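You operate a simulated robot arm through the tools that you are given. There is no shell and no other tool.

You run a simulated robot arm. Do the job below in one go: nothing can be reset, and whatever is moved stays where it is left.

JOB
Press the ring of the tube in the slide to depth 2, then to depth 6.
Fine: lock the slide under the green press first; at the end leave it free and pulled out, the tube in it, the depth at 6.

It is judged by the outcome, as a careful person would: the job done as asked, and still so three seconds after it is handed in. It fails if anything else is knocked over, pushed out of place, dropped, spilled or broken.

ROBOT AND FRAMES
A 6-joint arm with a two-finger parallel gripper, fixed in place. Base frame: the origin is at the foot of the arm, x ahead of it, y to its left, z up; the work surface is at about z = 0.9. Readings come in m, degrees, newtons and seconds.
With the tool pointing down near the work surface it reaches from about 0.24 to 0.66 m from the base axis. Its first joint turns from -66.0 to 66.0 degrees. Payload 2.9 kg.
The TCP is the grasp point between the finger pads, 0.03 m short of the fingertips. In the tool frame z runs along the fingers and y along their closing line. Largest opening 0.11 m; finger width 0.02, thickness 0.01; the body of the gripper, 0.048 by 0.112 m, starts 0.055 m behind the TCP.
Orientation is that of the tool frame in the base frame, as [roll, pitch, yaw] about the fixed x, y, z axes, in that order (R = Rz(yaw) Ry(pitch) Rx(roll)). With the fingers straight down and closing along the base's y, the tool's x points along the base's -x, its y along +y and its z along -z.

CONTROLS
- The arm moves only by the tool send_rows. Its arguments are lists of equal length, an entry for each row: "delta_rot": the turn, a rotation vector about the base's x, y, z in units of 4 degrees (1.0 is 4 degrees), a list of three; "delta_pos": the shift along the base's x, y, z in units of 25 mm (1.0 is 25 mm), a list of three; "grip": the opening, from 0 (shut) to 1 (fully open). In form: {"delta_rot": [[ax, ay, az], ...], "delta_pos": [[tx, ty, tz], ...], "grip": [grip, ...]}. A call has 1 to 20 rows; each row shifts and turns the commanded pose from where the row before left it. A call with a number of a shift or a turn outside -1 to 1 is refused whole. A row lasts 0.2 s, in which the tool goes at most 0.05 m and 8.6 degrees; a call with a longer step from one row to the next is refused whole, and so is a gripper value outside its range. Where a pose cannot be reached the arm comes as near as it can. A force on the tool above 50 N (or 10 N above the force at the start of the call, whichever is more), or a blocked arm, ends the call early, and 0.2 s more pass. Each finger travels about 0.108 m/s and halts on what it meets, pressing with about 35 N; the grip force reading is that of the motor and also rises with nothing between the fingers. The clock runs only during rows and for 0.2 s after the last one: add rows that do not move to give the fingers time. It gives the time, the measured TCP pose, the force on the tool (base axes), the opening and the grip force at its end, in the units of the frame above (readings bear some noise), with the torque about the TCP (base axes, N m) and any sound that the robot's microphone picked up.
- Cameras (640 x 400 px; columns grow to the right, rows downward): "scene" is fixed at [0.0494, 0.413, 1.3998]; the picture's right is [-0.94, -0.34, 0.00], its down [-0.14, 0.39, -0.91] and it looks along [0.31, -0.86, -0.41] (base axes); focal length 371 px, centre (320, 200). "wrist" rides on the gripper at [0.072, 0.017, -0.103] in the tool frame; the picture's right is [-0.23, 0.97, 0.00], its down [-0.76, -0.18, -0.62] and it looks along [-0.61, -0.14, 0.78] (tool axes); focal length 222 px, centre (320, 200). There is no depth. A picture from a camera that has moved, and an enlarged one, comes with that camera's place and axes in the base frame and with its lens.
- camera(camera): a new picture of that camera. It takes no simulated time.
- enlarge(camera, box): a new picture of the part [left, top, right, bottom] of that camera's present view, enlarged. It takes no simulated time.
- close_job(): hands the job in; it is judged then, once.

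Places have to be worked out from the pictures, the camera data and where the tool is seen. Open the gripper and draw the arm clear of the work before you hand the job in, unless the task says otherwise.

The tools are called after ">>>" by a JSON object that holds its "op" and its "data". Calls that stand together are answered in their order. send_rows: Moves the arm, as the interface text tells. Its arguments: {"type":"object","properties":{"delta_rot":{"type":"array"},"delta_pos":{"type":"array"},"grip":{"type":"array"}},"required":["delta_rot","delta_pos","grip"]} The other tools are called the same way: camera (camera) takes a picture; enlarge (camera, box) takes an enlarged picture of a part of a camera's view; close_job () hands the job in.

At the start:

```text
time_s: 0.0
tool_pos: [0.3604, -0.2369, 1.2593]
orientation: [-180.0, 0.0, -180.0]
contact_force: [-0.5, -0.3, -0.2]
torque: [0.0, 0.01, 0.02]
finger_gap: 0.1099
grasp_force: 0.0
```

scene: 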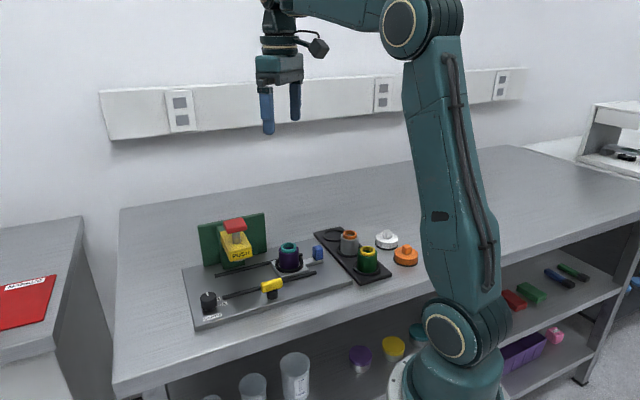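
wrist: 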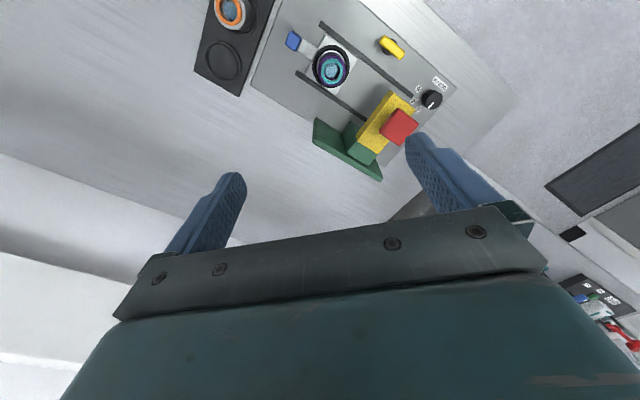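

I start by looking closely at the press fixture from both cameras to understand the parts.

>>> {"op": "enlarge", "data": {"camera": "scene", "box": [170, 200, 360, 340]}}

>>> {"op": "enlarge", "data": {"camera": "wrist", "box": [200, 0, 480, 190]}}

>>> {"op": "enlarge", "data": {"camera": "scene", "box": [300, 210, 430, 290]}}

```text
2.86 times, centred on (265, 270) of scene
camera zoom: at [0.0494, 0.413, 1.3998], right [-0.94, -0.34, 0.0], down [-0.14, 0.39, -0.91], along [0.31, -0.86, -0.41], focal length 1060 px, centre (477, 0)
```

zoom: 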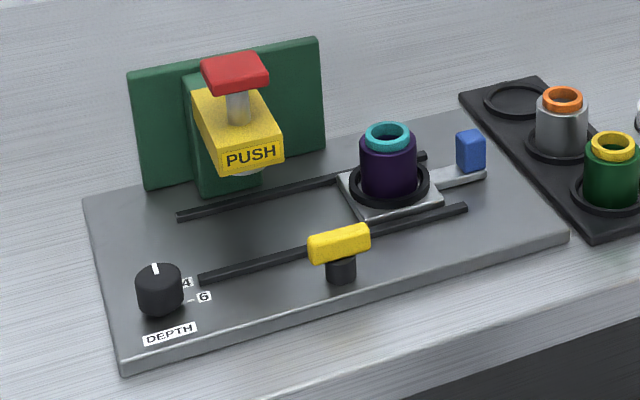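

```text
2.11 times, centred on (340, 95) of wrist
camera zoom: at [0.2891, -0.2198, 1.3634], right [0.23, 0.97, 0.0], down [0.76, -0.18, 0.62], along [0.61, -0.14, -0.78], focal length 468 px, centre (278, 421)
```

zoom: 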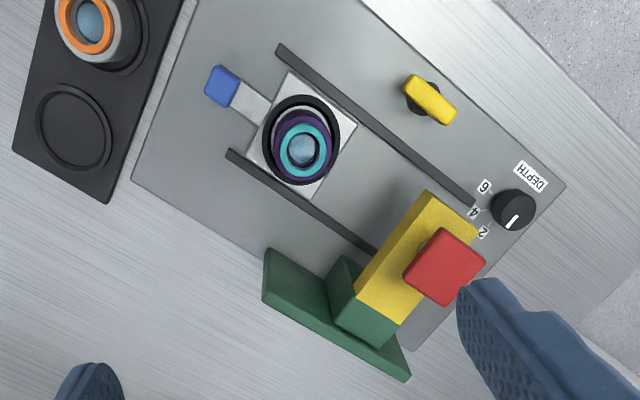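

```text
4.92 times, centred on (365, 250) of scene
camera zoom: at [0.0494, 0.413, 1.3998], right [-0.94, -0.34, 0.0], down [-0.14, 0.39, -0.91], along [0.31, -0.86, -0.41], focal length 1826 px, centre (98, -46)
```

zoom: 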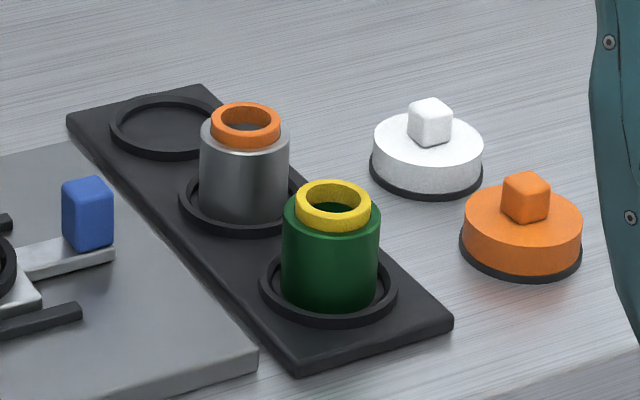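

The slide axis runs at about 45° in the base's xy plane. I place the blue handle near (0.30,-0.26), the tube near (0.35,-0.21), the press button near (0.42,-0.14,1.06), the yellow latch near (0.34,-0.12) and the depth dial near (0.44,-0.05). I turn the tool by +45° and come lower behind the slide for a closer view.

>>> {"op": "send_rows", "data": {"delta_rot": [[0, 0, 0.9375], [0, 0, 0.9375], [0, 0, 0.9375], [0, 0, 0.9375], [0, 0, 0.9375], [0, 0, 0.9375], [0, 0, 0.9375], [0, 0, 0.9375], [0, 0, 0.9375], [0, 0, 0.9375], [0, 0, 0.9375], [0, 0, 0.9375], [0, 0, 0]], "delta_pos": [[-0.3, -0.077, -0.463], [-0.3, -0.077, -0.463], [-0.3, -0.077, -0.463], [-0.3, -0.077, -0.463], [-0.3, -0.077, -0.463], [-0.3, -0.077, -0.463], [-0.3, -0.077, -0.463], [-0.3, -0.077, -0.463], [-0.3, -0.077, -0.463], [-0.3, -0.077, -0.463], [-0.3, -0.077, -0.463], [-0.3, -0.077, -0.463], [0, 0, 0]], "grip": [1, 1, 1, 1, 1, 1, 1, 1, 1, 1, 1, 1, 1]}}

```text
time_s: 2.8
tool_pos: [0.27, -0.2595, 1.1216]
orientation: [-179.9, 0.0, -135.0]
contact_force: [-0.6, -0.4, -0.1]
torque: [0.0, 0.01, 0.0]
finger_gap: 0.1099
grasp_force: 0.1
```

The arm is at the viewing pose with yaw -135°. I take fresh pictures.

>>> {"op": "camera", "data": {"camera": "wrist"}}

>>> {"op": "camera", "data": {"camera": "scene"}}

>>> {"op": "enlarge", "data": {"camera": "wrist", "box": [160, 0, 480, 200]}}

```text
taken
camera wrist: at [0.2078, -0.2987, 1.2249], right [-0.53, 0.85, 0.0], down [0.66, 0.41, 0.62], along [0.53, 0.33, -0.78], focal length 222 px, centre (320, 200)
```

wrist: 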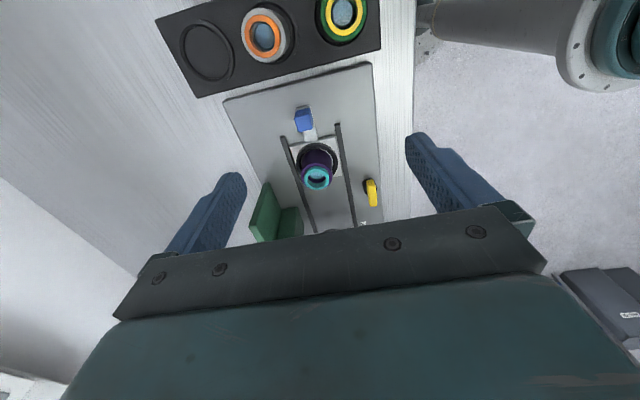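

```text
taken
```

scene: 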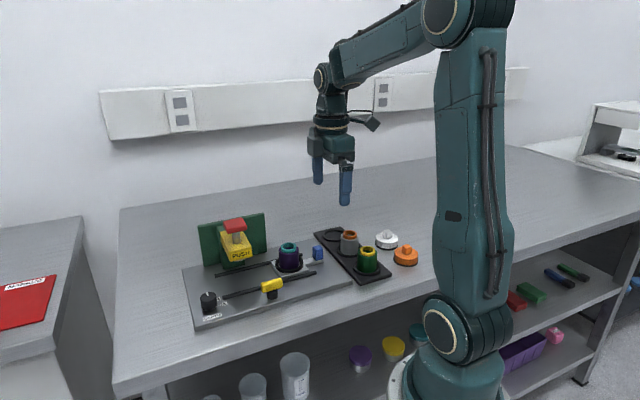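

```text
2.00 times, centred on (320, 100) of wrist
camera zoom: at [0.2078, -0.2987, 1.2249], right [-0.53, 0.85, 0.0], down [0.66, 0.41, 0.62], along [0.53, 0.33, -0.78], focal length 444 px, centre (320, 400)
```

zoom: 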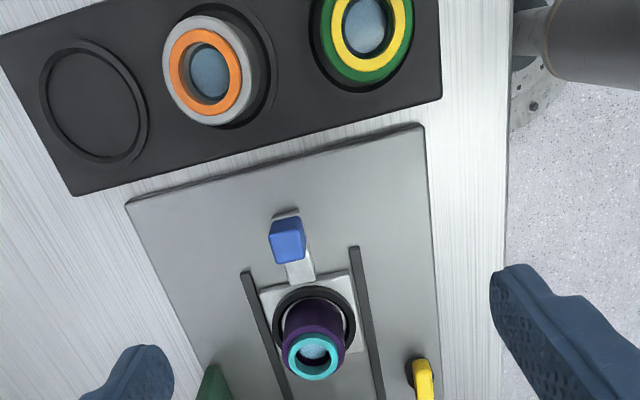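

From the two views the blue handle's top is at about (0.3005,-0.263,0.958), and it is about 2 cm wide. I go above it with the fingers half open and check before descending.

>>> {"op": "send_rows", "data": {"delta_rot": [[0, 0, 0], [0, 0, 0], [0, 0, 0], [0, 0, 0], [0, 0, 0], [0, 0, 0], [0, 0, 0]], "delta_pos": [[0.228, -0.044, -0.813], [0.228, -0.044, -0.813], [0.228, -0.044, -0.813], [0.228, -0.044, -0.813], [0.228, -0.044, -0.813], [0, 0, 0], [0, 0, 0]], "grip": [0.5, 0.5, 0.5, 0.5, 0.5, 0.5, 0.5]}}

>>> {"op": "camera", "data": {"camera": "wrist"}}

>>> {"op": "enlarge", "data": {"camera": "scene", "box": [190, 160, 400, 330]}}

```text
time_s: 4.4
tool_pos: [0.3006, -0.2668, 1.018]
orientation: [180.0, 0.0, -135.0]
contact_force: [0.8, -0.7, 0.0]
torque: [0.01, -0.01, 0.01]
finger_gap: 0.0552
grasp_force: 0.1
```

```text
taken
camera wrist: at [0.2378, -0.3052, 1.1222], right [-0.53, 0.85, 0.0], down [0.66, 0.41, 0.62], along [0.53, 0.33, -0.78], focal length 222 px, centre (320, 200)
```

wrist: 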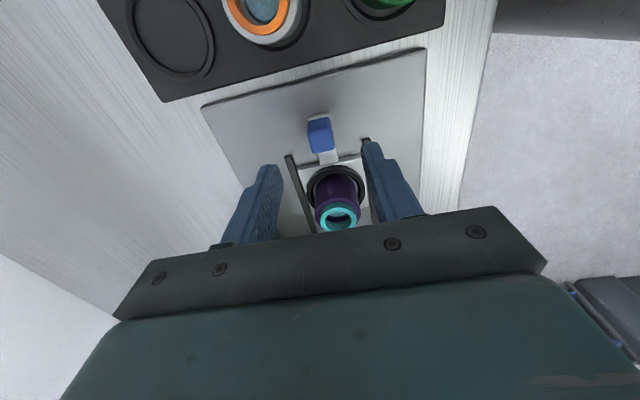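

```text
2.35 times, centred on (295, 245) of scene
camera zoom: at [0.0494, 0.413, 1.3998], right [-0.94, -0.34, 0.0], down [-0.14, 0.39, -0.91], along [0.31, -0.86, -0.41], focal length 873 px, centre (379, 94)
```

zoom: 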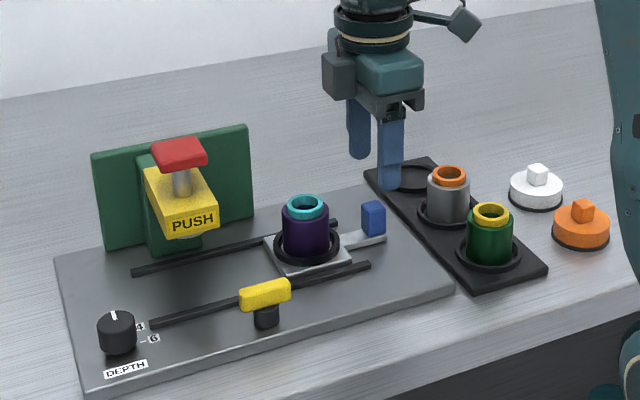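

The tool is at about (0.3007,-0.2663), slightly past my command. I enlarge the wrist view to re-measure the handle.

>>> {"op": "enlarge", "data": {"camera": "wrist", "box": [220, 90, 420, 240]}}

>>> {"op": "enlarge", "data": {"camera": "scene", "box": [260, 220, 340, 290]}}

>>> {"op": "enlarge", "data": {"camera": "scene", "box": [185, 240, 305, 330]}}

```text
2.67 times, centred on (320, 165) of wrist
camera zoom: at [0.2378, -0.3052, 1.1222], right [-0.53, 0.85, 0.0], down [0.66, 0.41, 0.62], along [0.53, 0.33, -0.78], focal length 592 px, centre (320, 293)
```

zoom: 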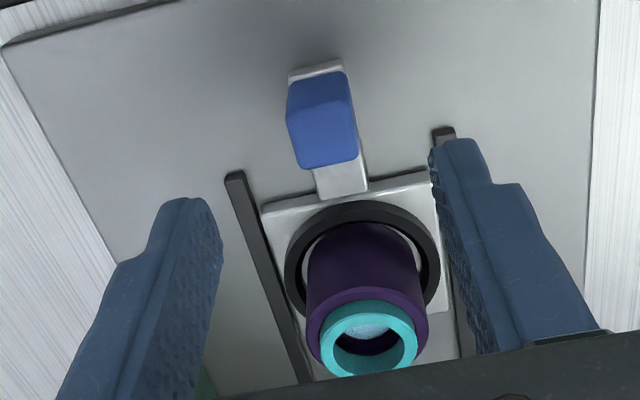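

```text
5.71 times, centred on (300, 255) of scene
camera zoom: at [0.0494, 0.413, 1.3998], right [-0.94, -0.34, 0.0], down [-0.14, 0.39, -0.91], along [0.31, -0.86, -0.41], focal length 2119 px, centre (434, -114)
```

zoom: 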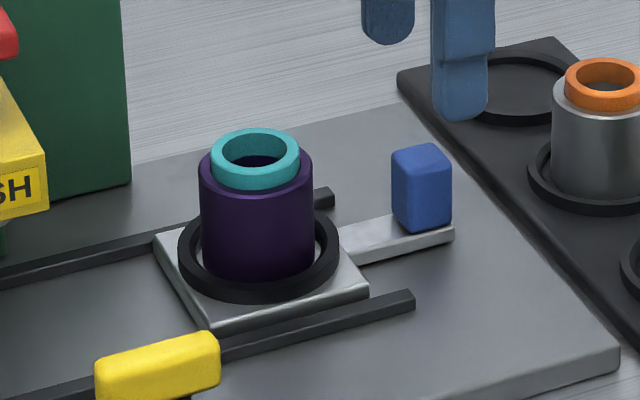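

```text
4.44 times, centred on (245, 285) of scene
camera zoom: at [0.0494, 0.413, 1.3998], right [-0.94, -0.34, 0.0], down [-0.14, 0.39, -0.91], along [0.31, -0.86, -0.41], focal length 1648 px, centre (653, -178)
```

zoom: 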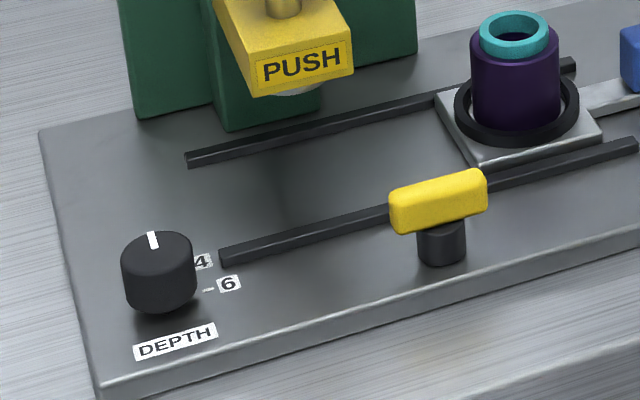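

Both views now agree on the handle at about (0.299,-0.2645), spanning z 0.934 to 0.958. I shift about 2 mm sideways, descend so the tips stop at about 0.932, then close on the handle.

>>> {"op": "send_rows", "data": {"delta_rot": [[0, 0, 0], [0, 0, 0], [0, 0, 0], [0, 0, 0], [0, 0, 0], [0, 0, 0], [0, 0, 0], [0, 0, 0], [0, 0, 0]], "delta_pos": [[-0.068, 0.068, -0.1], [0, 0, -0.54], [0, 0, -0.54], [0, 0, -0.54], [0, 0, -0.54], [0, 0, 0], [0, 0, 0], [0, 0, 0], [0, 0, 0]], "grip": [0.5, 0.5, 0.5, 0.5, 0.5, 0.5, 0.0, 0.0, 0.0]}}

>>> {"op": "camera", "data": {"camera": "wrist"}}

>>> {"op": "enlarge", "data": {"camera": "scene", "box": [260, 180, 400, 290]}}

```text
time_s: 6.4
tool_pos: [0.3001, -0.2656, 0.9614]
orientation: [-179.7, -0.1, -135.0]
contact_force: [13.6, -14.0, -9.3]
torque: [0.02, -0.1, 0.04]
finger_gap: 0.0201
grasp_force: 45.1
```

```text
taken
camera wrist: at [0.2366, -0.3045, 1.0651], right [-0.53, 0.85, 0.0], down [0.66, 0.41, 0.62], along [0.53, 0.33, -0.78], focal length 222 px, centre (320, 200)
```

wrist: 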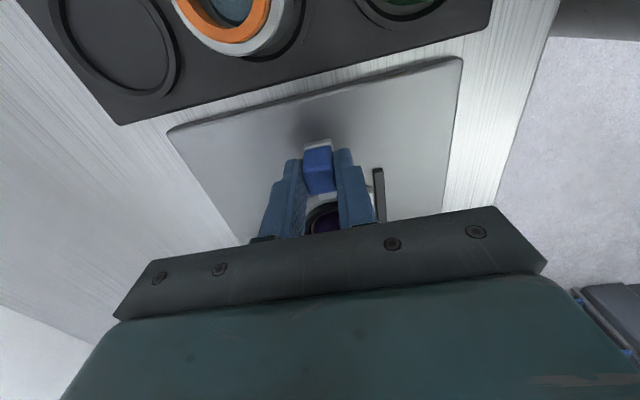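

```text
3.64 times, centred on (330, 235) of scene
camera zoom: at [0.0499, 0.4125, 1.3999], right [-0.94, -0.34, 0.0], down [-0.14, 0.39, -0.91], along [0.31, -0.86, -0.42], focal length 1348 px, centre (284, 73)
```

zoom: 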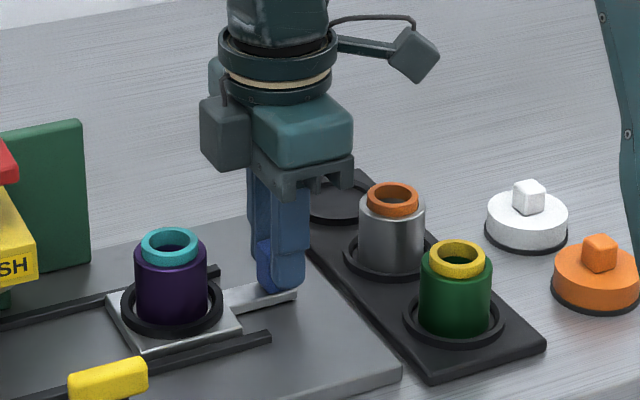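

The handle is held (gap 0.020 m), with a sideways load of about 19 N from a small offset. I look closer at the gripper's clearance toward the press before pushing.

>>> {"op": "enlarge", "data": {"camera": "scene", "box": [290, 170, 370, 260]}}

>>> {"op": "enlarge", "data": {"camera": "wrist", "box": [240, 130, 400, 240]}}

```text
4.44 times, centred on (330, 215) of scene
camera zoom: at [0.0499, 0.4125, 1.3999], right [-0.94, -0.34, 0.0], down [-0.14, 0.39, -0.91], along [0.31, -0.86, -0.42], focal length 1648 px, centre (276, 133)
```

zoom: 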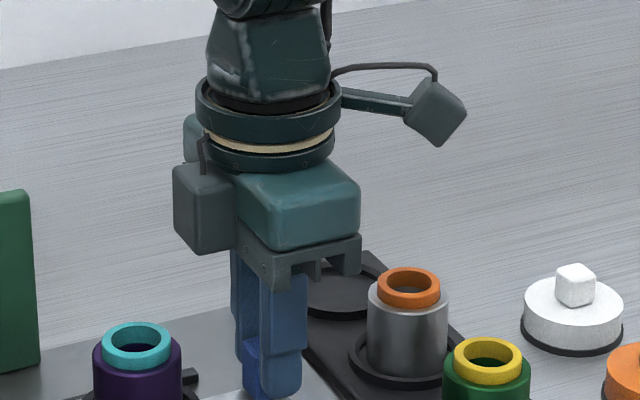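

```text
3.64 times, centred on (320, 185) of wrist
camera zoom: at [0.2366, -0.3045, 1.0651], right [-0.53, 0.85, 0.0], down [0.66, 0.41, 0.62], along [0.53, 0.33, -0.78], focal length 808 px, centre (320, 254)
```

zoom: 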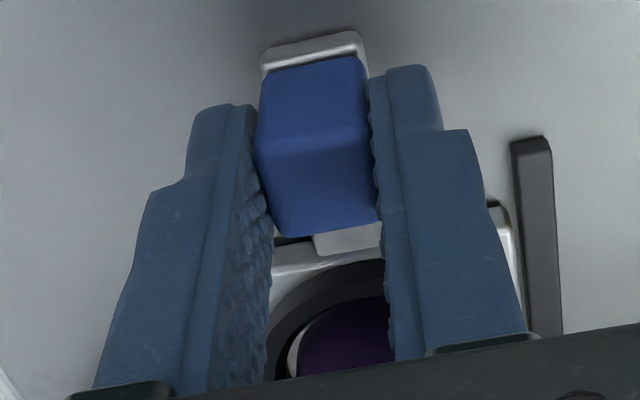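

The grey box on the gripper's press side would come close to the press head if I pushed the handle in with the tool vertical. I release, tilt the tool about 15° away from the press, shift the grasp about 9 mm back along the handle, and regrip.

>>> {"op": "send_rows", "data": {"delta_rot": [[0, 0, 0], [0, 0, 0], [0.53, -0.53, 0], [0.53, -0.53, 0], [0.53, -0.53, 0], [0.53, -0.53, 0], [0.53, -0.53, 0], [0, 0, 0], [0, 0, 0]], "delta_pos": [[0, 0, 0], [0, 0, 0], [-0.043, -0.064, 0.02], [-0.043, -0.064, 0.02], [-0.043, -0.064, 0.02], [-0.043, -0.064, 0.02], [-0.043, -0.064, 0.02], [0, 0, 0], [0, 0, 0]], "grip": [0.4, 0.4, 0.4, 0.4, 0.4, 0.4, 0.4, 0.4, 0.4]}}

>>> {"op": "enlarge", "data": {"camera": "wrist", "box": [240, 110, 400, 240]}}

>>> {"op": "enlarge", "data": {"camera": "scene", "box": [260, 170, 400, 290]}}

```text
time_s: 8.4
tool_pos: [0.2907, -0.271, 0.9651]
orientation: [180.0, 15.1, -135.0]
contact_force: [0.4, -0.6, 0.6]
torque: [-0.02, 0.01, -0.02]
finger_gap: 0.0441
grasp_force: 0.1
```

```text
3.08 times, centred on (320, 175) of wrist
camera zoom: at [0.2126, -0.3277, 1.0461], right [-0.53, 0.84, 0.06], down [0.53, 0.28, 0.8], along [0.66, 0.46, -0.6], focal length 684 px, centre (320, 277)
```

zoom: 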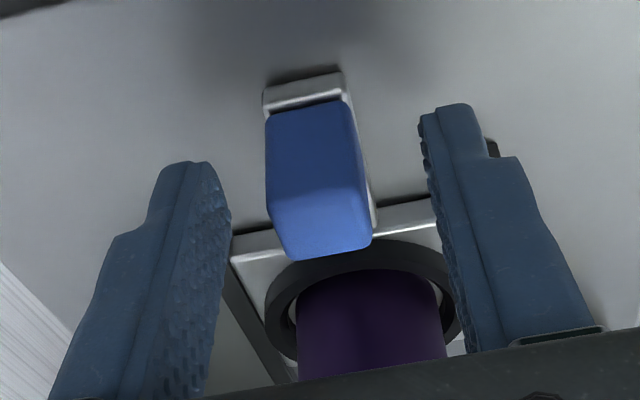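

```text
3.33 times, centred on (330, 230) of scene
camera zoom: at [0.0494, 0.413, 1.3998], right [-0.94, -0.34, 0.0], down [-0.14, 0.39, -0.91], along [0.31, -0.86, -0.41], focal length 1236 px, centre (287, 100)
```

zoom: 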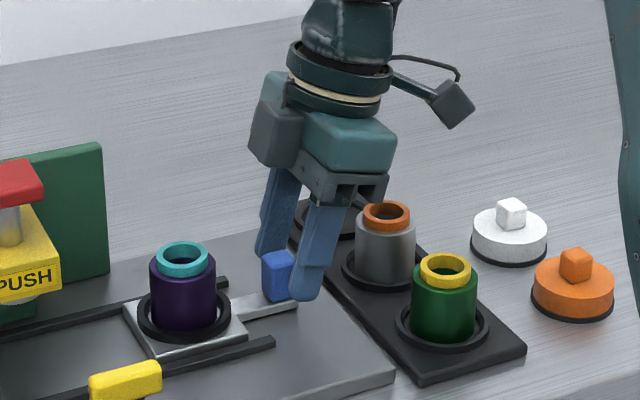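

The tilt is good and the handle sits about 1.5 mm toward -n of the finger centre. I correct that, close, and begin pushing gently along (+x,+y) while watching the force.

>>> {"op": "send_rows", "data": {"delta_rot": [[0, 0, 0], [0, 0, 0], [0, 0, 0], [0, 0, 0], [0, 0, 0], [0, 0, 0], [0, 0, 0], [0, 0, 0]], "delta_pos": [[0.044, -0.044, -0.04], [0, 0, 0], [0, 0, 0], [0, 0, 0], [0.14, 0.14, 0], [0.14, 0.14, 0], [0.14, 0.14, 0], [0.14, 0.14, 0]], "grip": [0.4, 0, 0, 0, 0, 0, 0, 0]}}

>>> {"op": "enlarge", "data": {"camera": "scene", "box": [190, 170, 400, 320]}}

```text
time_s: 10.2
tool_pos: [0.3068, -0.2595, 0.9631]
orientation: [-179.9, 15.0, -135.0]
contact_force: [-4.5, 2.8, 9.4]
torque: [0.13, 0.26, -0.1]
finger_gap: 0.0199
grasp_force: 44.7
```

```text
2.67 times, centred on (295, 245) of scene
camera zoom: at [0.0492, 0.4131, 1.3998], right [-0.94, -0.34, 0.0], down [-0.14, 0.39, -0.91], along [0.31, -0.86, -0.41], focal length 989 px, centre (387, 80)
```

zoom: 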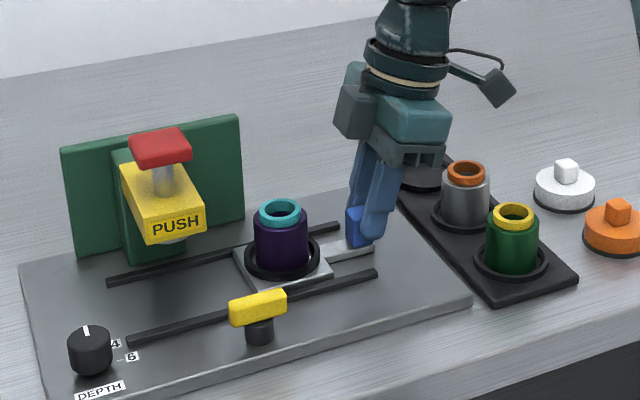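

The slide moves freely, about 2 cm so far. I push it another 6 cm.

>>> {"op": "send_rows", "data": {"delta_rot": [[0, 0, 0], [0, 0, 0], [0, 0, 0], [0, 0, 0], [0, 0, 0], [0, 0, 0], [0, 0, 0], [0, 0, 0], [0, 0, 0], [0, 0, 0], [0, 0, 0]], "delta_pos": [[0.17, 0.17, 0], [0.17, 0.17, 0], [0.17, 0.17, 0], [0.17, 0.17, 0], [0.17, 0.17, 0], [0.17, 0.17, 0], [0.17, 0.17, 0], [0.17, 0.17, 0], [0.17, 0.17, 0], [0.17, 0.17, 0], [0, 0, 0]], "grip": [0, 0, 0, 0, 0, 0, 0, 0, 0, 0, 0]}}

>>> {"op": "enlarge", "data": {"camera": "scene", "box": [180, 170, 380, 320]}}

>>> {"op": "camera", "data": {"camera": "wrist"}}

```text
time_s: 12.6
tool_pos: [0.3502, -0.2164, 0.9627]
orientation: [179.8, 15.1, -135.2]
contact_force: [-7.2, 7.2, -10.2]
torque: [0.18, -0.12, 0.09]
finger_gap: 0.0201
grasp_force: 44.8
```

```text
2.67 times, centred on (280, 245) of scene
camera zoom: at [0.0493, 0.4131, 1.3998], right [-0.94, -0.34, 0.0], down [-0.14, 0.39, -0.91], along [0.31, -0.86, -0.41], focal length 989 px, centre (427, 80)
```

zoom: 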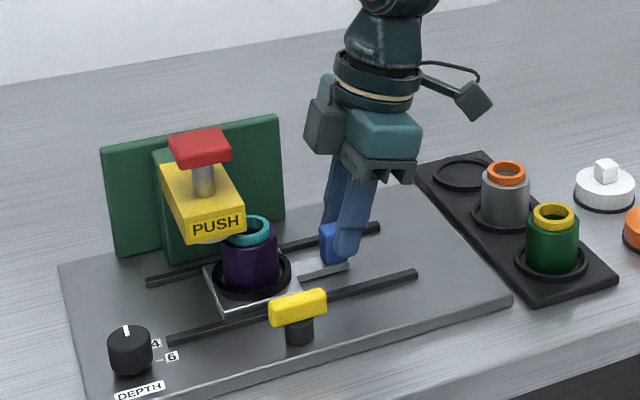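

```text
taken
camera wrist: at [0.2698, -0.2727, 1.0453], right [-0.53, 0.84, 0.06], down [0.53, 0.28, 0.8], along [0.66, 0.46, -0.6], focal length 222 px, centre (320, 200)
```

wrist: 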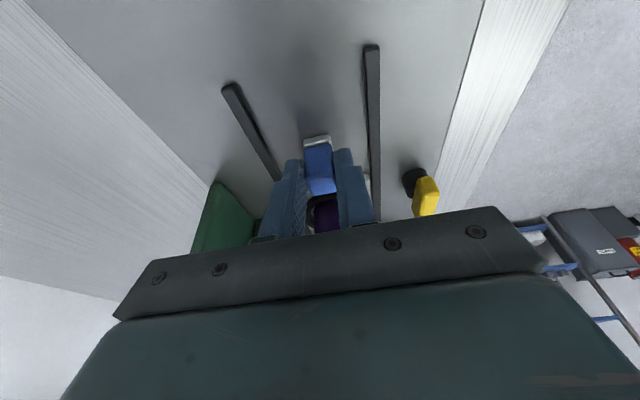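

About 2.7 cm remains and the clearance to the press head looks ample. I continue slowly, 3 mm per row, until the slide reaches its stop.

>>> {"op": "send_rows", "data": {"delta_rot": [[0, 0, 0], [0, 0, 0], [0, 0, 0], [0, 0, 0], [0, 0, 0], [0, 0, 0], [0, 0, 0], [0, 0, 0]], "delta_pos": [[0.085, 0.085, 0], [0.085, 0.085, 0], [0.085, 0.085, 0], [0.085, 0.085, 0], [0.085, 0.085, 0], [0.085, 0.085, 0], [0.085, 0.085, 0], [0, 0, 0]], "grip": [0, 0, 0, 0, 0, 0, 0, 0]}}

>>> {"op": "enlarge", "data": {"camera": "scene", "box": [180, 170, 380, 320]}}

```text
time_s: 14.4
tool_pos: [0.3639, -0.2011, 0.9645]
orientation: [-180.0, 15.0, -135.0]
contact_force: [-0.9, 0.5, -21.3]
torque: [-0.54, 0.49, -0.09]
finger_gap: 0.0198
grasp_force: 45.2
```

```text
2.67 times, centred on (280, 245) of scene
camera zoom: at [0.0496, 0.4129, 1.3998], right [-0.94, -0.34, 0.0], down [-0.14, 0.39, -0.91], along [0.31, -0.86, -0.41], focal length 989 px, centre (427, 80)
```

zoom: 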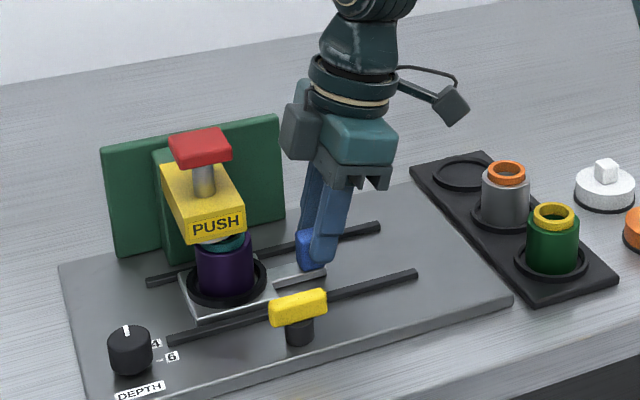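

The slide is at about 115 mm on its axis, with around 7 mm left. The tool is tugging up slightly (21 N), so I ease it down a little and push on to the stop.

>>> {"op": "send_rows", "data": {"delta_rot": [[0, 0, 0], [0, 0, 0], [0, 0, 0], [0, 0, 0], [0, 0, 0], [0, 0, 0]], "delta_pos": [[0, 0, -0.06], [0.085, 0.085, 0], [0.085, 0.085, 0], [0.085, 0.085, 0], [0.085, 0.085, 0], [0, 0, 0]], "grip": [0, 0, 0, 0, 0, 0]}}

>>> {"op": "enlarge", "data": {"camera": "scene", "box": [190, 200, 340, 320]}}

>>> {"op": "camera", "data": {"camera": "wrist"}}

```text
time_s: 15.8
tool_pos: [0.371, -0.1944, 0.9637]
orientation: [-179.8, 15.0, -135.1]
contact_force: [-21.4, -3.9, 30.3]
torque: [0.2, 0.4, 0.28]
finger_gap: 0.0199
grasp_force: 45.0
```

```text
3.33 times, centred on (265, 260) of scene
camera zoom: at [0.0485, 0.413, 1.3998], right [-0.94, -0.34, 0.0], down [-0.14, 0.39, -0.91], along [0.31, -0.86, -0.41], focal length 1236 px, centre (503, 0)
```

zoom: 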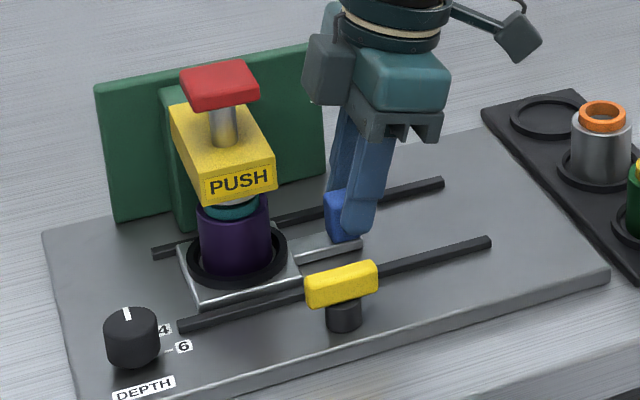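

```text
taken
camera wrist: at [0.2912, -0.2503, 1.0446], right [-0.53, 0.85, 0.06], down [0.53, 0.28, 0.8], along [0.66, 0.45, -0.6], focal length 222 px, centre (320, 200)
```

wrist: 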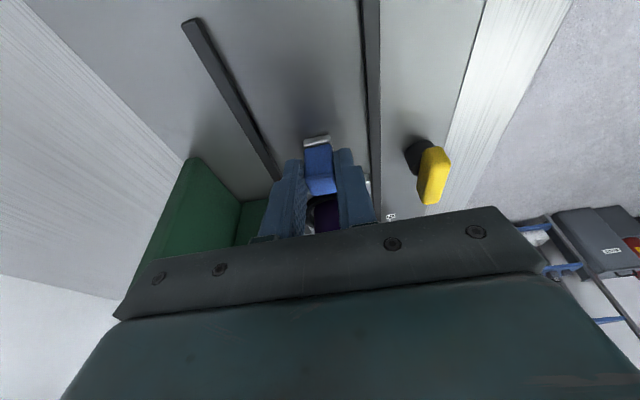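

The resistance along the slide has risen (about 18 N), which suggests the end stop. I ease the vertical load and push 2 mm more to confirm.

>>> {"op": "send_rows", "data": {"delta_rot": [[0, 0, 0], [0, 0, 0], [0, 0, 0]], "delta_pos": [[0, 0, 0.04], [0.057, 0.057, 0], [0, 0, 0]], "grip": [0, 0, 0]}}

```text
time_s: 16.6
tool_pos: [0.372, -0.1934, 0.9612]
orientation: [179.8, 14.7, -135.3]
contact_force: [-28.7, -17.3, 9.7]
torque: [-0.3, 0.23, 0.34]
finger_gap: 0.0198
grasp_force: 45.4
```

The slide is firmly on its stop (0.126 on its axis, 32 N). I relax the push, open the fingers, lift straight up and back away to view the latch.

>>> {"op": "send_rows", "data": {"delta_rot": [[0, 0, 0], [0, 0, 0], [0, 0, 0], [0, 0, 0], [0, 0, 0], [0, 0, 0], [0, 0, 0], [0, 0, 0], [0, 0, 0], [0, 0, 0], [0, 0, 0]], "delta_pos": [[-0.05, -0.05, 0], [0, 0, 0], [0, 0, 0], [0, 0, 0.3], [0, 0, 0.5], [0, 0, 0.8], [-0.3, -0.3, 0.8], [-0.3, -0.3, 0.8], [-0.3, -0.3, 0.5], [-0.3, -0.3, 0.3], [0, 0, 0]], "grip": [0, 0.4, 0.4, 0.4, 0.4, 0.4, 0.4, 0.4, 0.4, 0.4, 0.4]}}

>>> {"op": "camera", "data": {"camera": "wrist"}}

>>> {"op": "enlarge", "data": {"camera": "scene", "box": [190, 200, 340, 320]}}

```text
time_s: 19.0
tool_pos: [0.3419, -0.2242, 1.0613]
orientation: [-180.0, 15.0, -135.0]
contact_force: [-0.2, 0.0, 0.2]
torque: [-0.01, 0.03, -0.02]
finger_gap: 0.0439
grasp_force: 0.0
```

```text
taken
camera wrist: at [0.2627, -0.2808, 1.1437], right [-0.53, 0.84, 0.06], down [0.53, 0.28, 0.8], along [0.66, 0.46, -0.6], focal length 222 px, centre (320, 200)
```

wrist: 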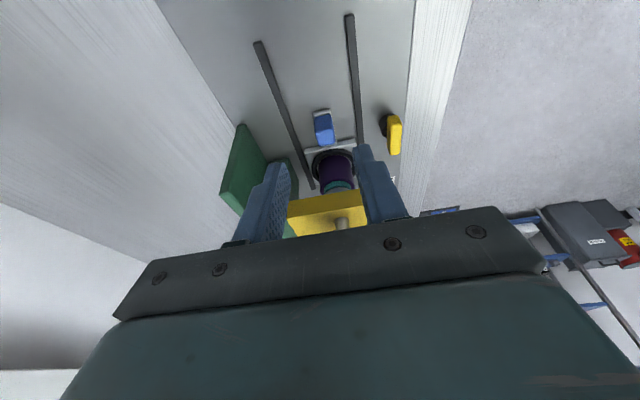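

```text
3.33 times, centred on (265, 260) of scene
camera zoom: at [0.0494, 0.413, 1.3998], right [-0.94, -0.34, 0.0], down [-0.14, 0.39, -0.91], along [0.31, -0.86, -0.41], focal length 1236 px, centre (503, 0)
```

zoom: 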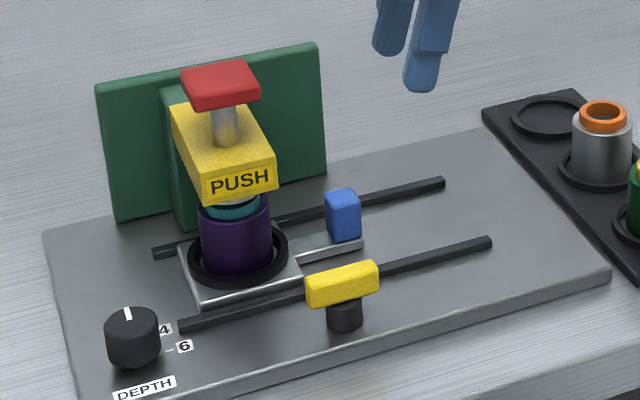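

The slide sits under the press with the ring below the plunger. I level the tool and move over the latch side for a close look at the lever and dial before turning anything.

>>> {"op": "send_rows", "data": {"delta_rot": [[-0.442, 0.442, 0], [-0.442, 0.442, 0], [-0.442, 0.442, 0], [-0.442, 0.442, 0], [-0.442, 0.442, 0], [-0.442, 0.442, 0], [0, 0, 0]], "delta_pos": [[-0.127, 0.567, 0.2], [-0.127, 0.567, 0.2], [-0.127, 0.567, 0.2], [-0.127, 0.567, 0.127], [-0.127, 0.567, 0.127], [-0.127, 0.567, 0.127], [0, 0, 0]], "grip": [0.4, 0.4, 0.4, 0.4, 0.4, 0.4, 0.4]}}

>>> {"op": "camera", "data": {"camera": "wrist"}}

>>> {"op": "enlarge", "data": {"camera": "wrist", "box": [260, 80, 420, 210]}}

>>> {"op": "enlarge", "data": {"camera": "scene", "box": [250, 250, 310, 310]}}

```text
time_s: 20.6
tool_pos: [0.3246, -0.1386, 1.0884]
orientation: [180.0, -0.1, -134.9]
contact_force: [0.3, 0.3, 0.4]
torque: [-0.01, -0.01, 0.01]
finger_gap: 0.0442
grasp_force: 0.0
```

```text
taken
camera wrist: at [0.2614, -0.1771, 1.1918], right [-0.53, 0.85, 0.0], down [0.66, 0.41, 0.62], along [0.53, 0.33, -0.78], focal length 222 px, centre (320, 200)
```

wrist: 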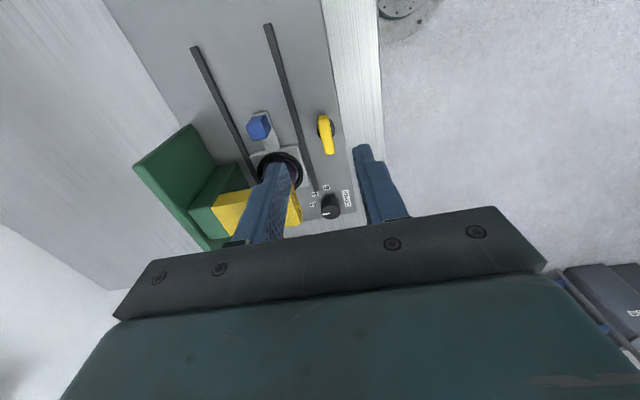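

```text
3.08 times, centred on (340, 145) of wrist
camera zoom: at [0.2614, -0.1771, 1.1918], right [-0.53, 0.85, 0.0], down [0.66, 0.41, 0.62], along [0.53, 0.33, -0.78], focal length 684 px, centre (258, 369)
```

zoom: 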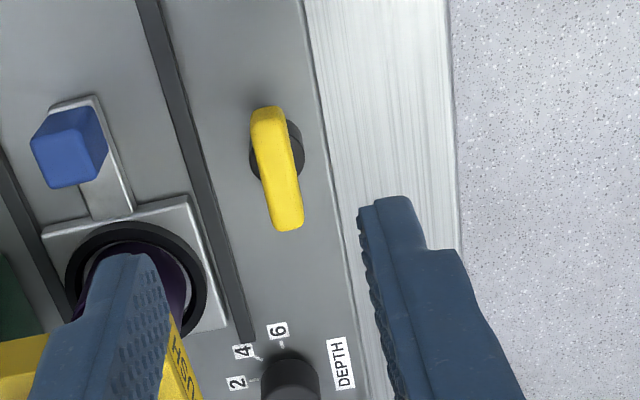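

```text
6.67 times, centred on (280, 280) of scene
camera zoom: at [0.0494, 0.413, 1.3998], right [-0.94, -0.34, 0.0], down [-0.14, 0.39, -0.91], along [0.31, -0.86, -0.41], focal length 2472 px, centre (587, -333)
```

zoom: 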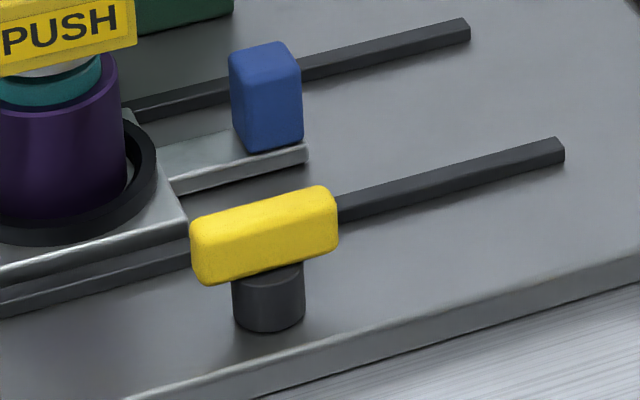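

The lever is free while parallel to the rails; its pivot is at about (0.3405,-0.1184), the lever about 42 mm long, 12 mm wide, z 0.941–0.959. Dial labels 2-4-6 go from the -n side to the -u side, and the pointer seems to be at 2. I go above the rear half of the lever first.

>>> {"op": "send_rows", "data": {"delta_rot": [[0, 0, 0], [0, 0, 0], [0, 0, 0], [0, 0, 0], [0, 0, 0], [0, 0, 0]], "delta_pos": [[0.07, 0.105, -0.77], [0.07, 0.105, -0.77], [0.07, 0.105, -0.77], [0.07, 0.105, -0.77], [0.07, 0.105, -0.77], [0, 0, 0]], "grip": [0.3, 0.3, 0.3, 0.3, 0.3, 0.3]}}

>>> {"op": "enlarge", "data": {"camera": "wrist", "box": [220, 100, 420, 230]}}

>>> {"op": "enlarge", "data": {"camera": "scene", "box": [190, 190, 350, 320]}}

```text
time_s: 22.0
tool_pos: [0.3334, -0.1252, 0.9911]
orientation: [180.0, 0.1, -135.0]
contact_force: [0.4, -0.1, -0.5]
torque: [0.01, -0.03, 0.03]
finger_gap: 0.0327
grasp_force: 0.0
```

```text
3.08 times, centred on (320, 165) of wrist
camera zoom: at [0.2711, -0.1635, 1.096], right [-0.53, 0.85, 0.0], down [0.66, 0.41, 0.62], along [0.53, 0.33, -0.78], focal length 684 px, centre (320, 308)
```

zoom: 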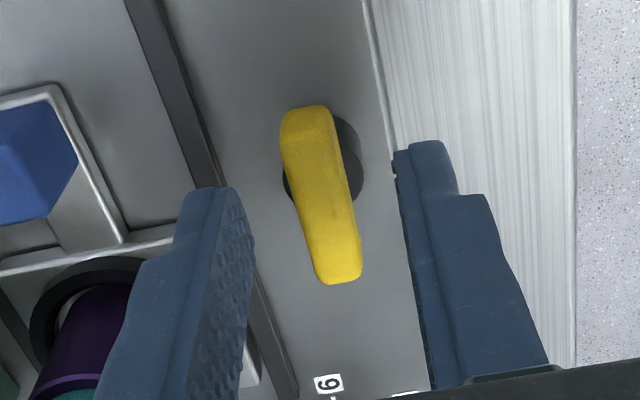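

```text
3.08 times, centred on (270, 255) of scene
camera zoom: at [0.0494, 0.413, 1.3998], right [-0.94, -0.34, 0.0], down [-0.14, 0.39, -0.91], along [0.31, -0.86, -0.41], focal length 1141 px, centre (474, 31)
```

zoom: 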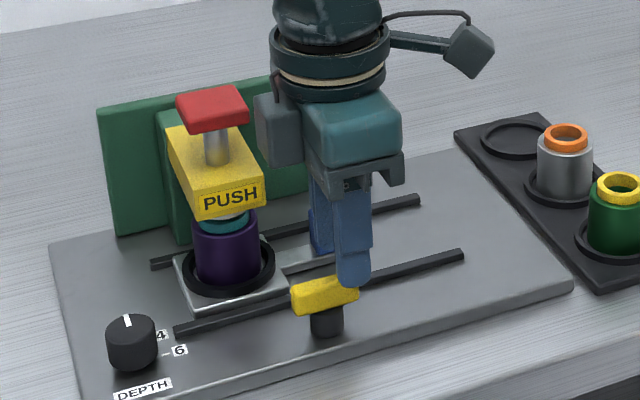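

The tool is aligned over the lever within a millimetre. I descend to z≈0.962 and close on the lever.

>>> {"op": "send_rows", "data": {"delta_rot": [[0, 0, 0], [0, 0, 0], [0, 0, 0], [0, 0, 0], [0, 0, 0], [0, 0, 0], [0, 0, 0]], "delta_pos": [[0.028, -0.028, -0.4], [0, 0, -0.4], [0, 0, -0.4], [0, 0, 0], [0, 0, 0], [0, 0, 0], [0, 0, 0]], "grip": [0.3, 0.3, 0.3, 0.3, 0, 0, 0]}}

>>> {"op": "enlarge", "data": {"camera": "wrist", "box": [220, 100, 420, 230]}}

```text
time_s: 23.6
tool_pos: [0.3346, -0.1268, 0.9611]
orientation: [-179.9, 0.0, -135.1]
contact_force: [6.1, -7.5, -5.3]
torque: [0.05, -0.15, -0.01]
finger_gap: 0.0126
grasp_force: 44.7
```

```text
3.08 times, centred on (320, 165) of wrist
camera zoom: at [0.2718, -0.1653, 1.0657], right [-0.53, 0.85, 0.0], down [0.66, 0.41, 0.62], along [0.53, 0.33, -0.78], focal length 684 px, centre (320, 308)
```

zoom: 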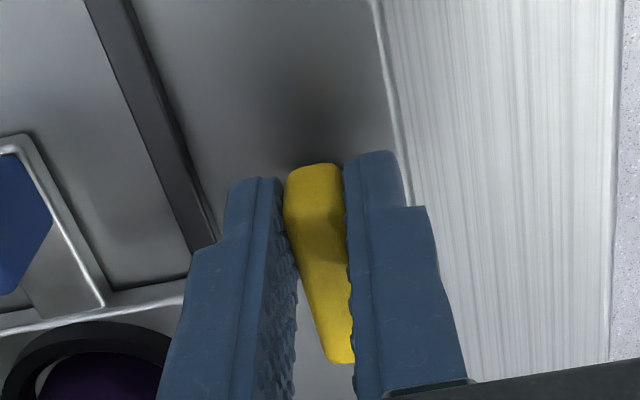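

The lever is gripped (12.6 mm wide). I try a small clockwise turn of 8° about its pivot and watch the torque.

>>> {"op": "send_rows", "data": {"delta_rot": [[0, 0, -1], [0, 0, -1], [0, 0, 0]], "delta_pos": [[-0.019, 0.019, 0], [-0.017, 0.021, 0], [0, 0, 0]], "grip": [0, 0, 0]}}

>>> {"op": "enlarge", "data": {"camera": "wrist", "box": [220, 100, 420, 230]}}

```text
time_s: 24.4
tool_pos: [0.3345, -0.1259, 0.9637]
orientation: [-179.8, 0.0, -143.1]
contact_force: [20.0, -10.9, -19.2]
torque: [-0.17, -0.06, 0.93]
finger_gap: 0.0152
grasp_force: 44.9
```

```text
3.08 times, centred on (320, 165) of wrist
camera zoom: at [0.2665, -0.1558, 1.0658], right [-0.4, 0.91, 0.0], down [0.71, 0.32, 0.63], along [0.57, 0.25, -0.78], focal length 684 px, centre (320, 308)
```

zoom: 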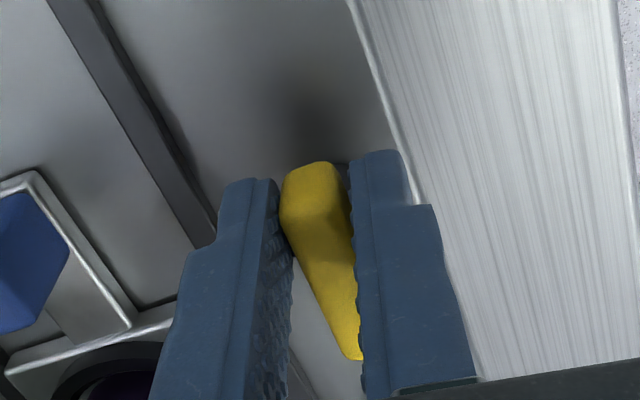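

The lever did not follow clockwise: the gap opened to 15 mm and the torque rose to 0.93 N m, so that is its stop. I turn back and try counter-clockwise.

>>> {"op": "send_rows", "data": {"delta_rot": [[0, 0, 1], [0, 0, 1], [0, 0, 1], [0, 0, 1], [0, 0, 0]], "delta_pos": [[0.017, -0.021, -0.02], [0.019, -0.019, 0], [0.019, -0.019, 0], [0.021, -0.017, 0], [0, 0, 0]], "grip": [0, 0, 0, 0, 0]}}

>>> {"op": "enlarge", "data": {"camera": "wrist", "box": [220, 100, 420, 230]}}

```text
time_s: 25.6
tool_pos: [0.3341, -0.1277, 0.9635]
orientation: [-179.9, 0.0, -127.0]
contact_force: [12.6, -13.8, 8.7]
torque: [0.5, -0.41, -0.22]
finger_gap: 0.0128
grasp_force: 44.6
```

```text
3.08 times, centred on (320, 165) of wrist
camera zoom: at [0.2784, -0.1754, 1.0659], right [-0.64, 0.77, 0.0], down [0.6, 0.5, 0.62], along [0.48, 0.4, -0.78], focal length 684 px, centre (320, 308)
```

zoom: 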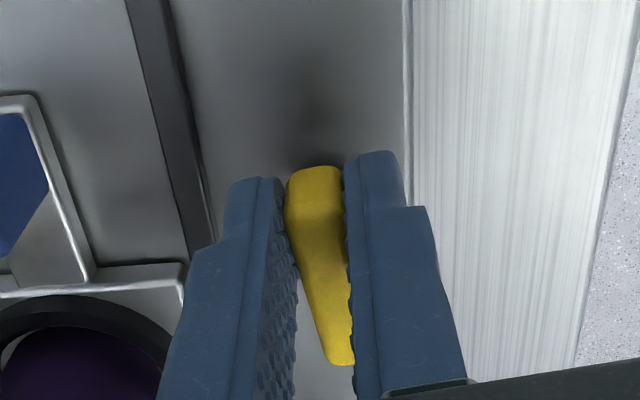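

Counter-clockwise the lever follows the fingers. I continue turning in that direction along the arc, with a small sideways correction.

>>> {"op": "send_rows", "data": {"delta_rot": [[0, 0, 1], [0, 0, 1], [0, 0, 1], [0, 0, 1], [0, 0, 1], [0, 0, 0]], "delta_pos": [[0.044, -0.032, -0.01], [0.024, -0.012, 0], [0.024, -0.012, 0], [0.024, -0.012, 0], [0.024, -0.012, 0], [0, 0, 0]], "grip": [0, 0, 0, 0, 0, 0]}}

>>> {"op": "enlarge", "data": {"camera": "wrist", "box": [220, 100, 420, 230]}}

>>> {"op": "enlarge", "data": {"camera": "scene", "box": [190, 190, 350, 320]}}

```text
time_s: 27.0
tool_pos: [0.3389, -0.1301, 0.9613]
orientation: [-179.7, -0.2, -107.0]
contact_force: [13.8, -20.3, 9.3]
torque: [-0.21, 0.22, -0.24]
finger_gap: 0.0132
grasp_force: 45.4
```

```text
3.08 times, centred on (320, 165) of wrist
camera zoom: at [0.3023, -0.1941, 1.066], right [-0.86, 0.5, -0.01], down [0.39, 0.68, 0.62], along [0.32, 0.54, -0.78], focal length 684 px, centre (320, 308)
```

zoom: 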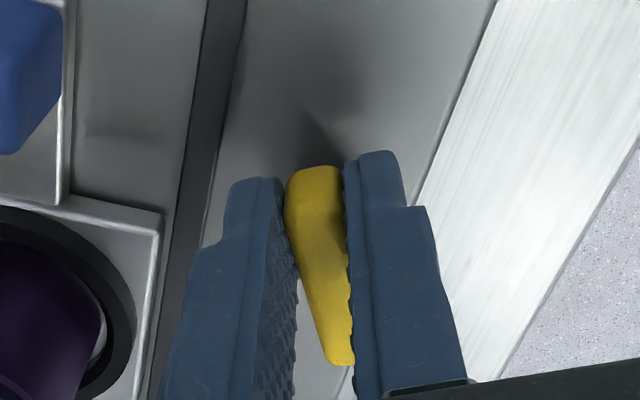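

```text
3.08 times, centred on (270, 255) of scene
camera zoom: at [0.0497, 0.4125, 1.4], right [-0.94, -0.34, 0.0], down [-0.14, 0.39, -0.91], along [0.31, -0.86, -0.42], focal length 1141 px, centre (474, 31)
```

zoom: 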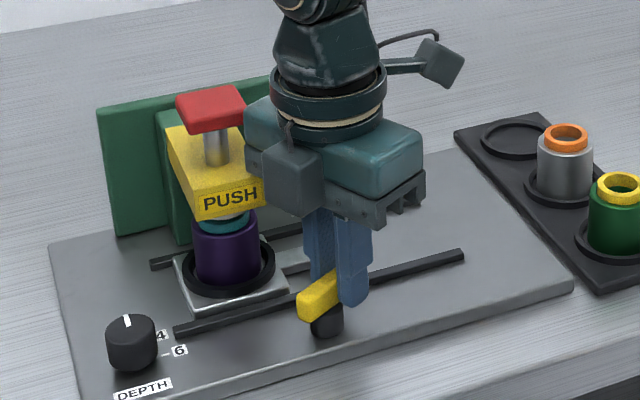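

Turning works, but continuing with this grip would sweep the gripper body over the press head's corner with almost no margin. I release the lever at about 28°, lift, turn back to yaw -135°, and will push the lever the rest of the way with closed fingertips.

>>> {"op": "send_rows", "data": {"delta_rot": [[0, 0, 0], [0, 0, 0], [0, 0, 0], [0, 0, 0], [0, 0, 0], [0, 0, -1], [0, 0, -1], [0, 0, -1], [0, 0, -1], [0, 0, -1], [0, 0, -1], [0, 0, -1], [0, 0, 0]], "delta_pos": [[0, 0, 0], [0, 0, 0], [0, 0, 0.6], [0, 0, 0.8], [0, 0, 0.8], [-0.2, 0.2, 0], [-0.2, 0.2, 0], [0, 0, 0], [0, 0, 0], [0, 0, 0], [0, 0, 0], [0, 0, 0], [0, 0, 0]], "grip": [0.3, 0.3, 0.3, 0.3, 0.3, 0.3, 0.3, 0.3, 0.3, 0.1, 0, 0, 0]}}

>>> {"op": "enlarge", "data": {"camera": "wrist", "box": [220, 80, 420, 230]}}

>>> {"op": "enlarge", "data": {"camera": "scene", "box": [190, 190, 350, 320]}}

```text
time_s: 29.8
tool_pos: [0.3283, -0.1194, 1.0162]
orientation: [-180.0, 0.0, -135.1]
contact_force: [-0.4, -0.1, 0.2]
torque: [0.0, -0.01, 0.03]
finger_gap: 0.0001
grasp_force: 35.3
```

```text
2.67 times, centred on (320, 155) of wrist
camera zoom: at [0.2653, -0.158, 1.1201], right [-0.53, 0.85, 0.0], down [0.66, 0.41, 0.62], along [0.53, 0.33, -0.78], focal length 592 px, centre (320, 320)
```

zoom: 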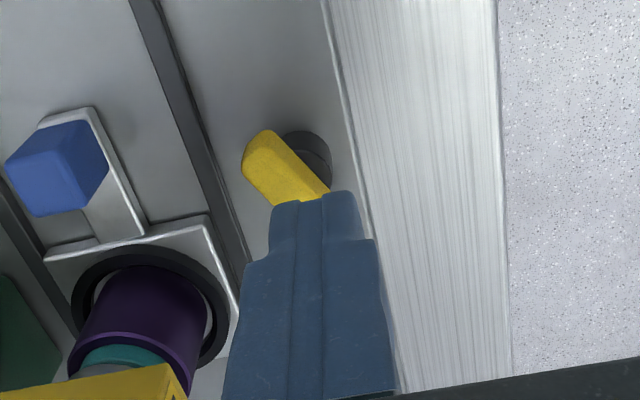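

```text
3.08 times, centred on (270, 255) of scene
camera zoom: at [0.0494, 0.413, 1.3998], right [-0.94, -0.34, 0.0], down [-0.14, 0.39, -0.91], along [0.31, -0.86, -0.41], focal length 1141 px, centre (474, 31)
```

zoom: 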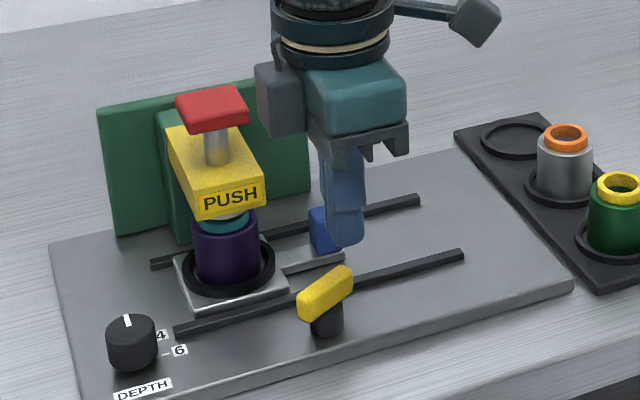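

The lever stays where I left it, at about 28–30°. I place the closed fingertips on the table-front side of its rear end and push along the arc, stopping partway to check.

>>> {"op": "send_rows", "data": {"delta_rot": [[0, 0, 0], [0, 0, 0], [0, 0, 0], [0, 0, 0], [0, 0, 0], [0, 0, 0], [0, 0, 0], [0, 0, 0], [0, 0, 0], [0, 0, 0], [0, 0, 0]], "delta_pos": [[-0.348, -0.114, 0], [-0.348, -0.114, 0], [0, 0, -0.7], [0, 0, -0.7], [0, 0, -0.68], [0, 0, 0], [0.12, -0.115, 0], [0.12, -0.115, 0], [0.156, -0.099, 0], [0.15, -0.048, 0], [0, 0, 0]], "grip": [0, 0, 0, 0, 0, 0, 0, 0, 0, 0, 0]}}

>>> {"op": "enlarge", "data": {"camera": "wrist", "box": [220, 100, 420, 230]}}

>>> {"op": "enlarge", "data": {"camera": "scene", "box": [190, 190, 350, 320]}}

```text
time_s: 32.2
tool_pos: [0.3238, -0.1352, 0.9647]
orientation: [180.0, -0.2, -135.0]
contact_force: [-2.8, -1.3, -1.2]
torque: [-0.01, 0.03, 0.0]
finger_gap: 0.0
grasp_force: 35.1
```

```text
3.08 times, centred on (320, 165) of wrist
camera zoom: at [0.2614, -0.1738, 1.0678], right [-0.53, 0.85, 0.0], down [0.67, 0.41, 0.62], along [0.53, 0.33, -0.78], focal length 684 px, centre (320, 308)
```

zoom: 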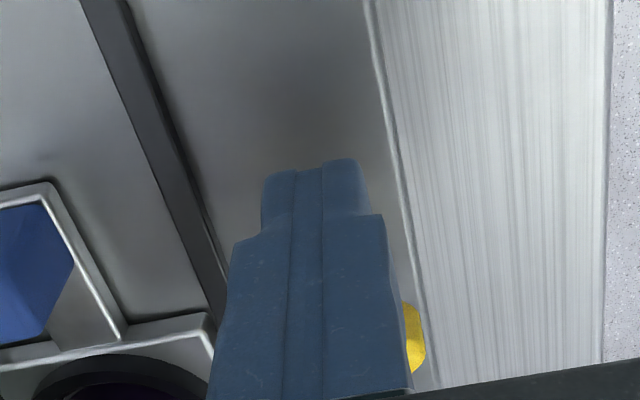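

```text
3.08 times, centred on (270, 255) of scene
camera zoom: at [0.0494, 0.4129, 1.3998], right [-0.94, -0.34, 0.0], down [-0.14, 0.39, -0.91], along [0.31, -0.86, -0.41], focal length 1141 px, centre (474, 31)
```

zoom: 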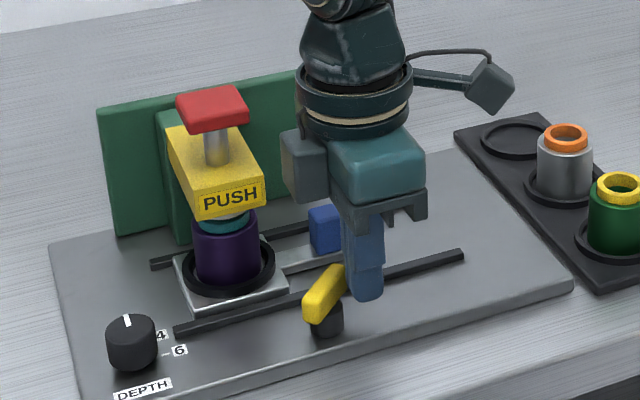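

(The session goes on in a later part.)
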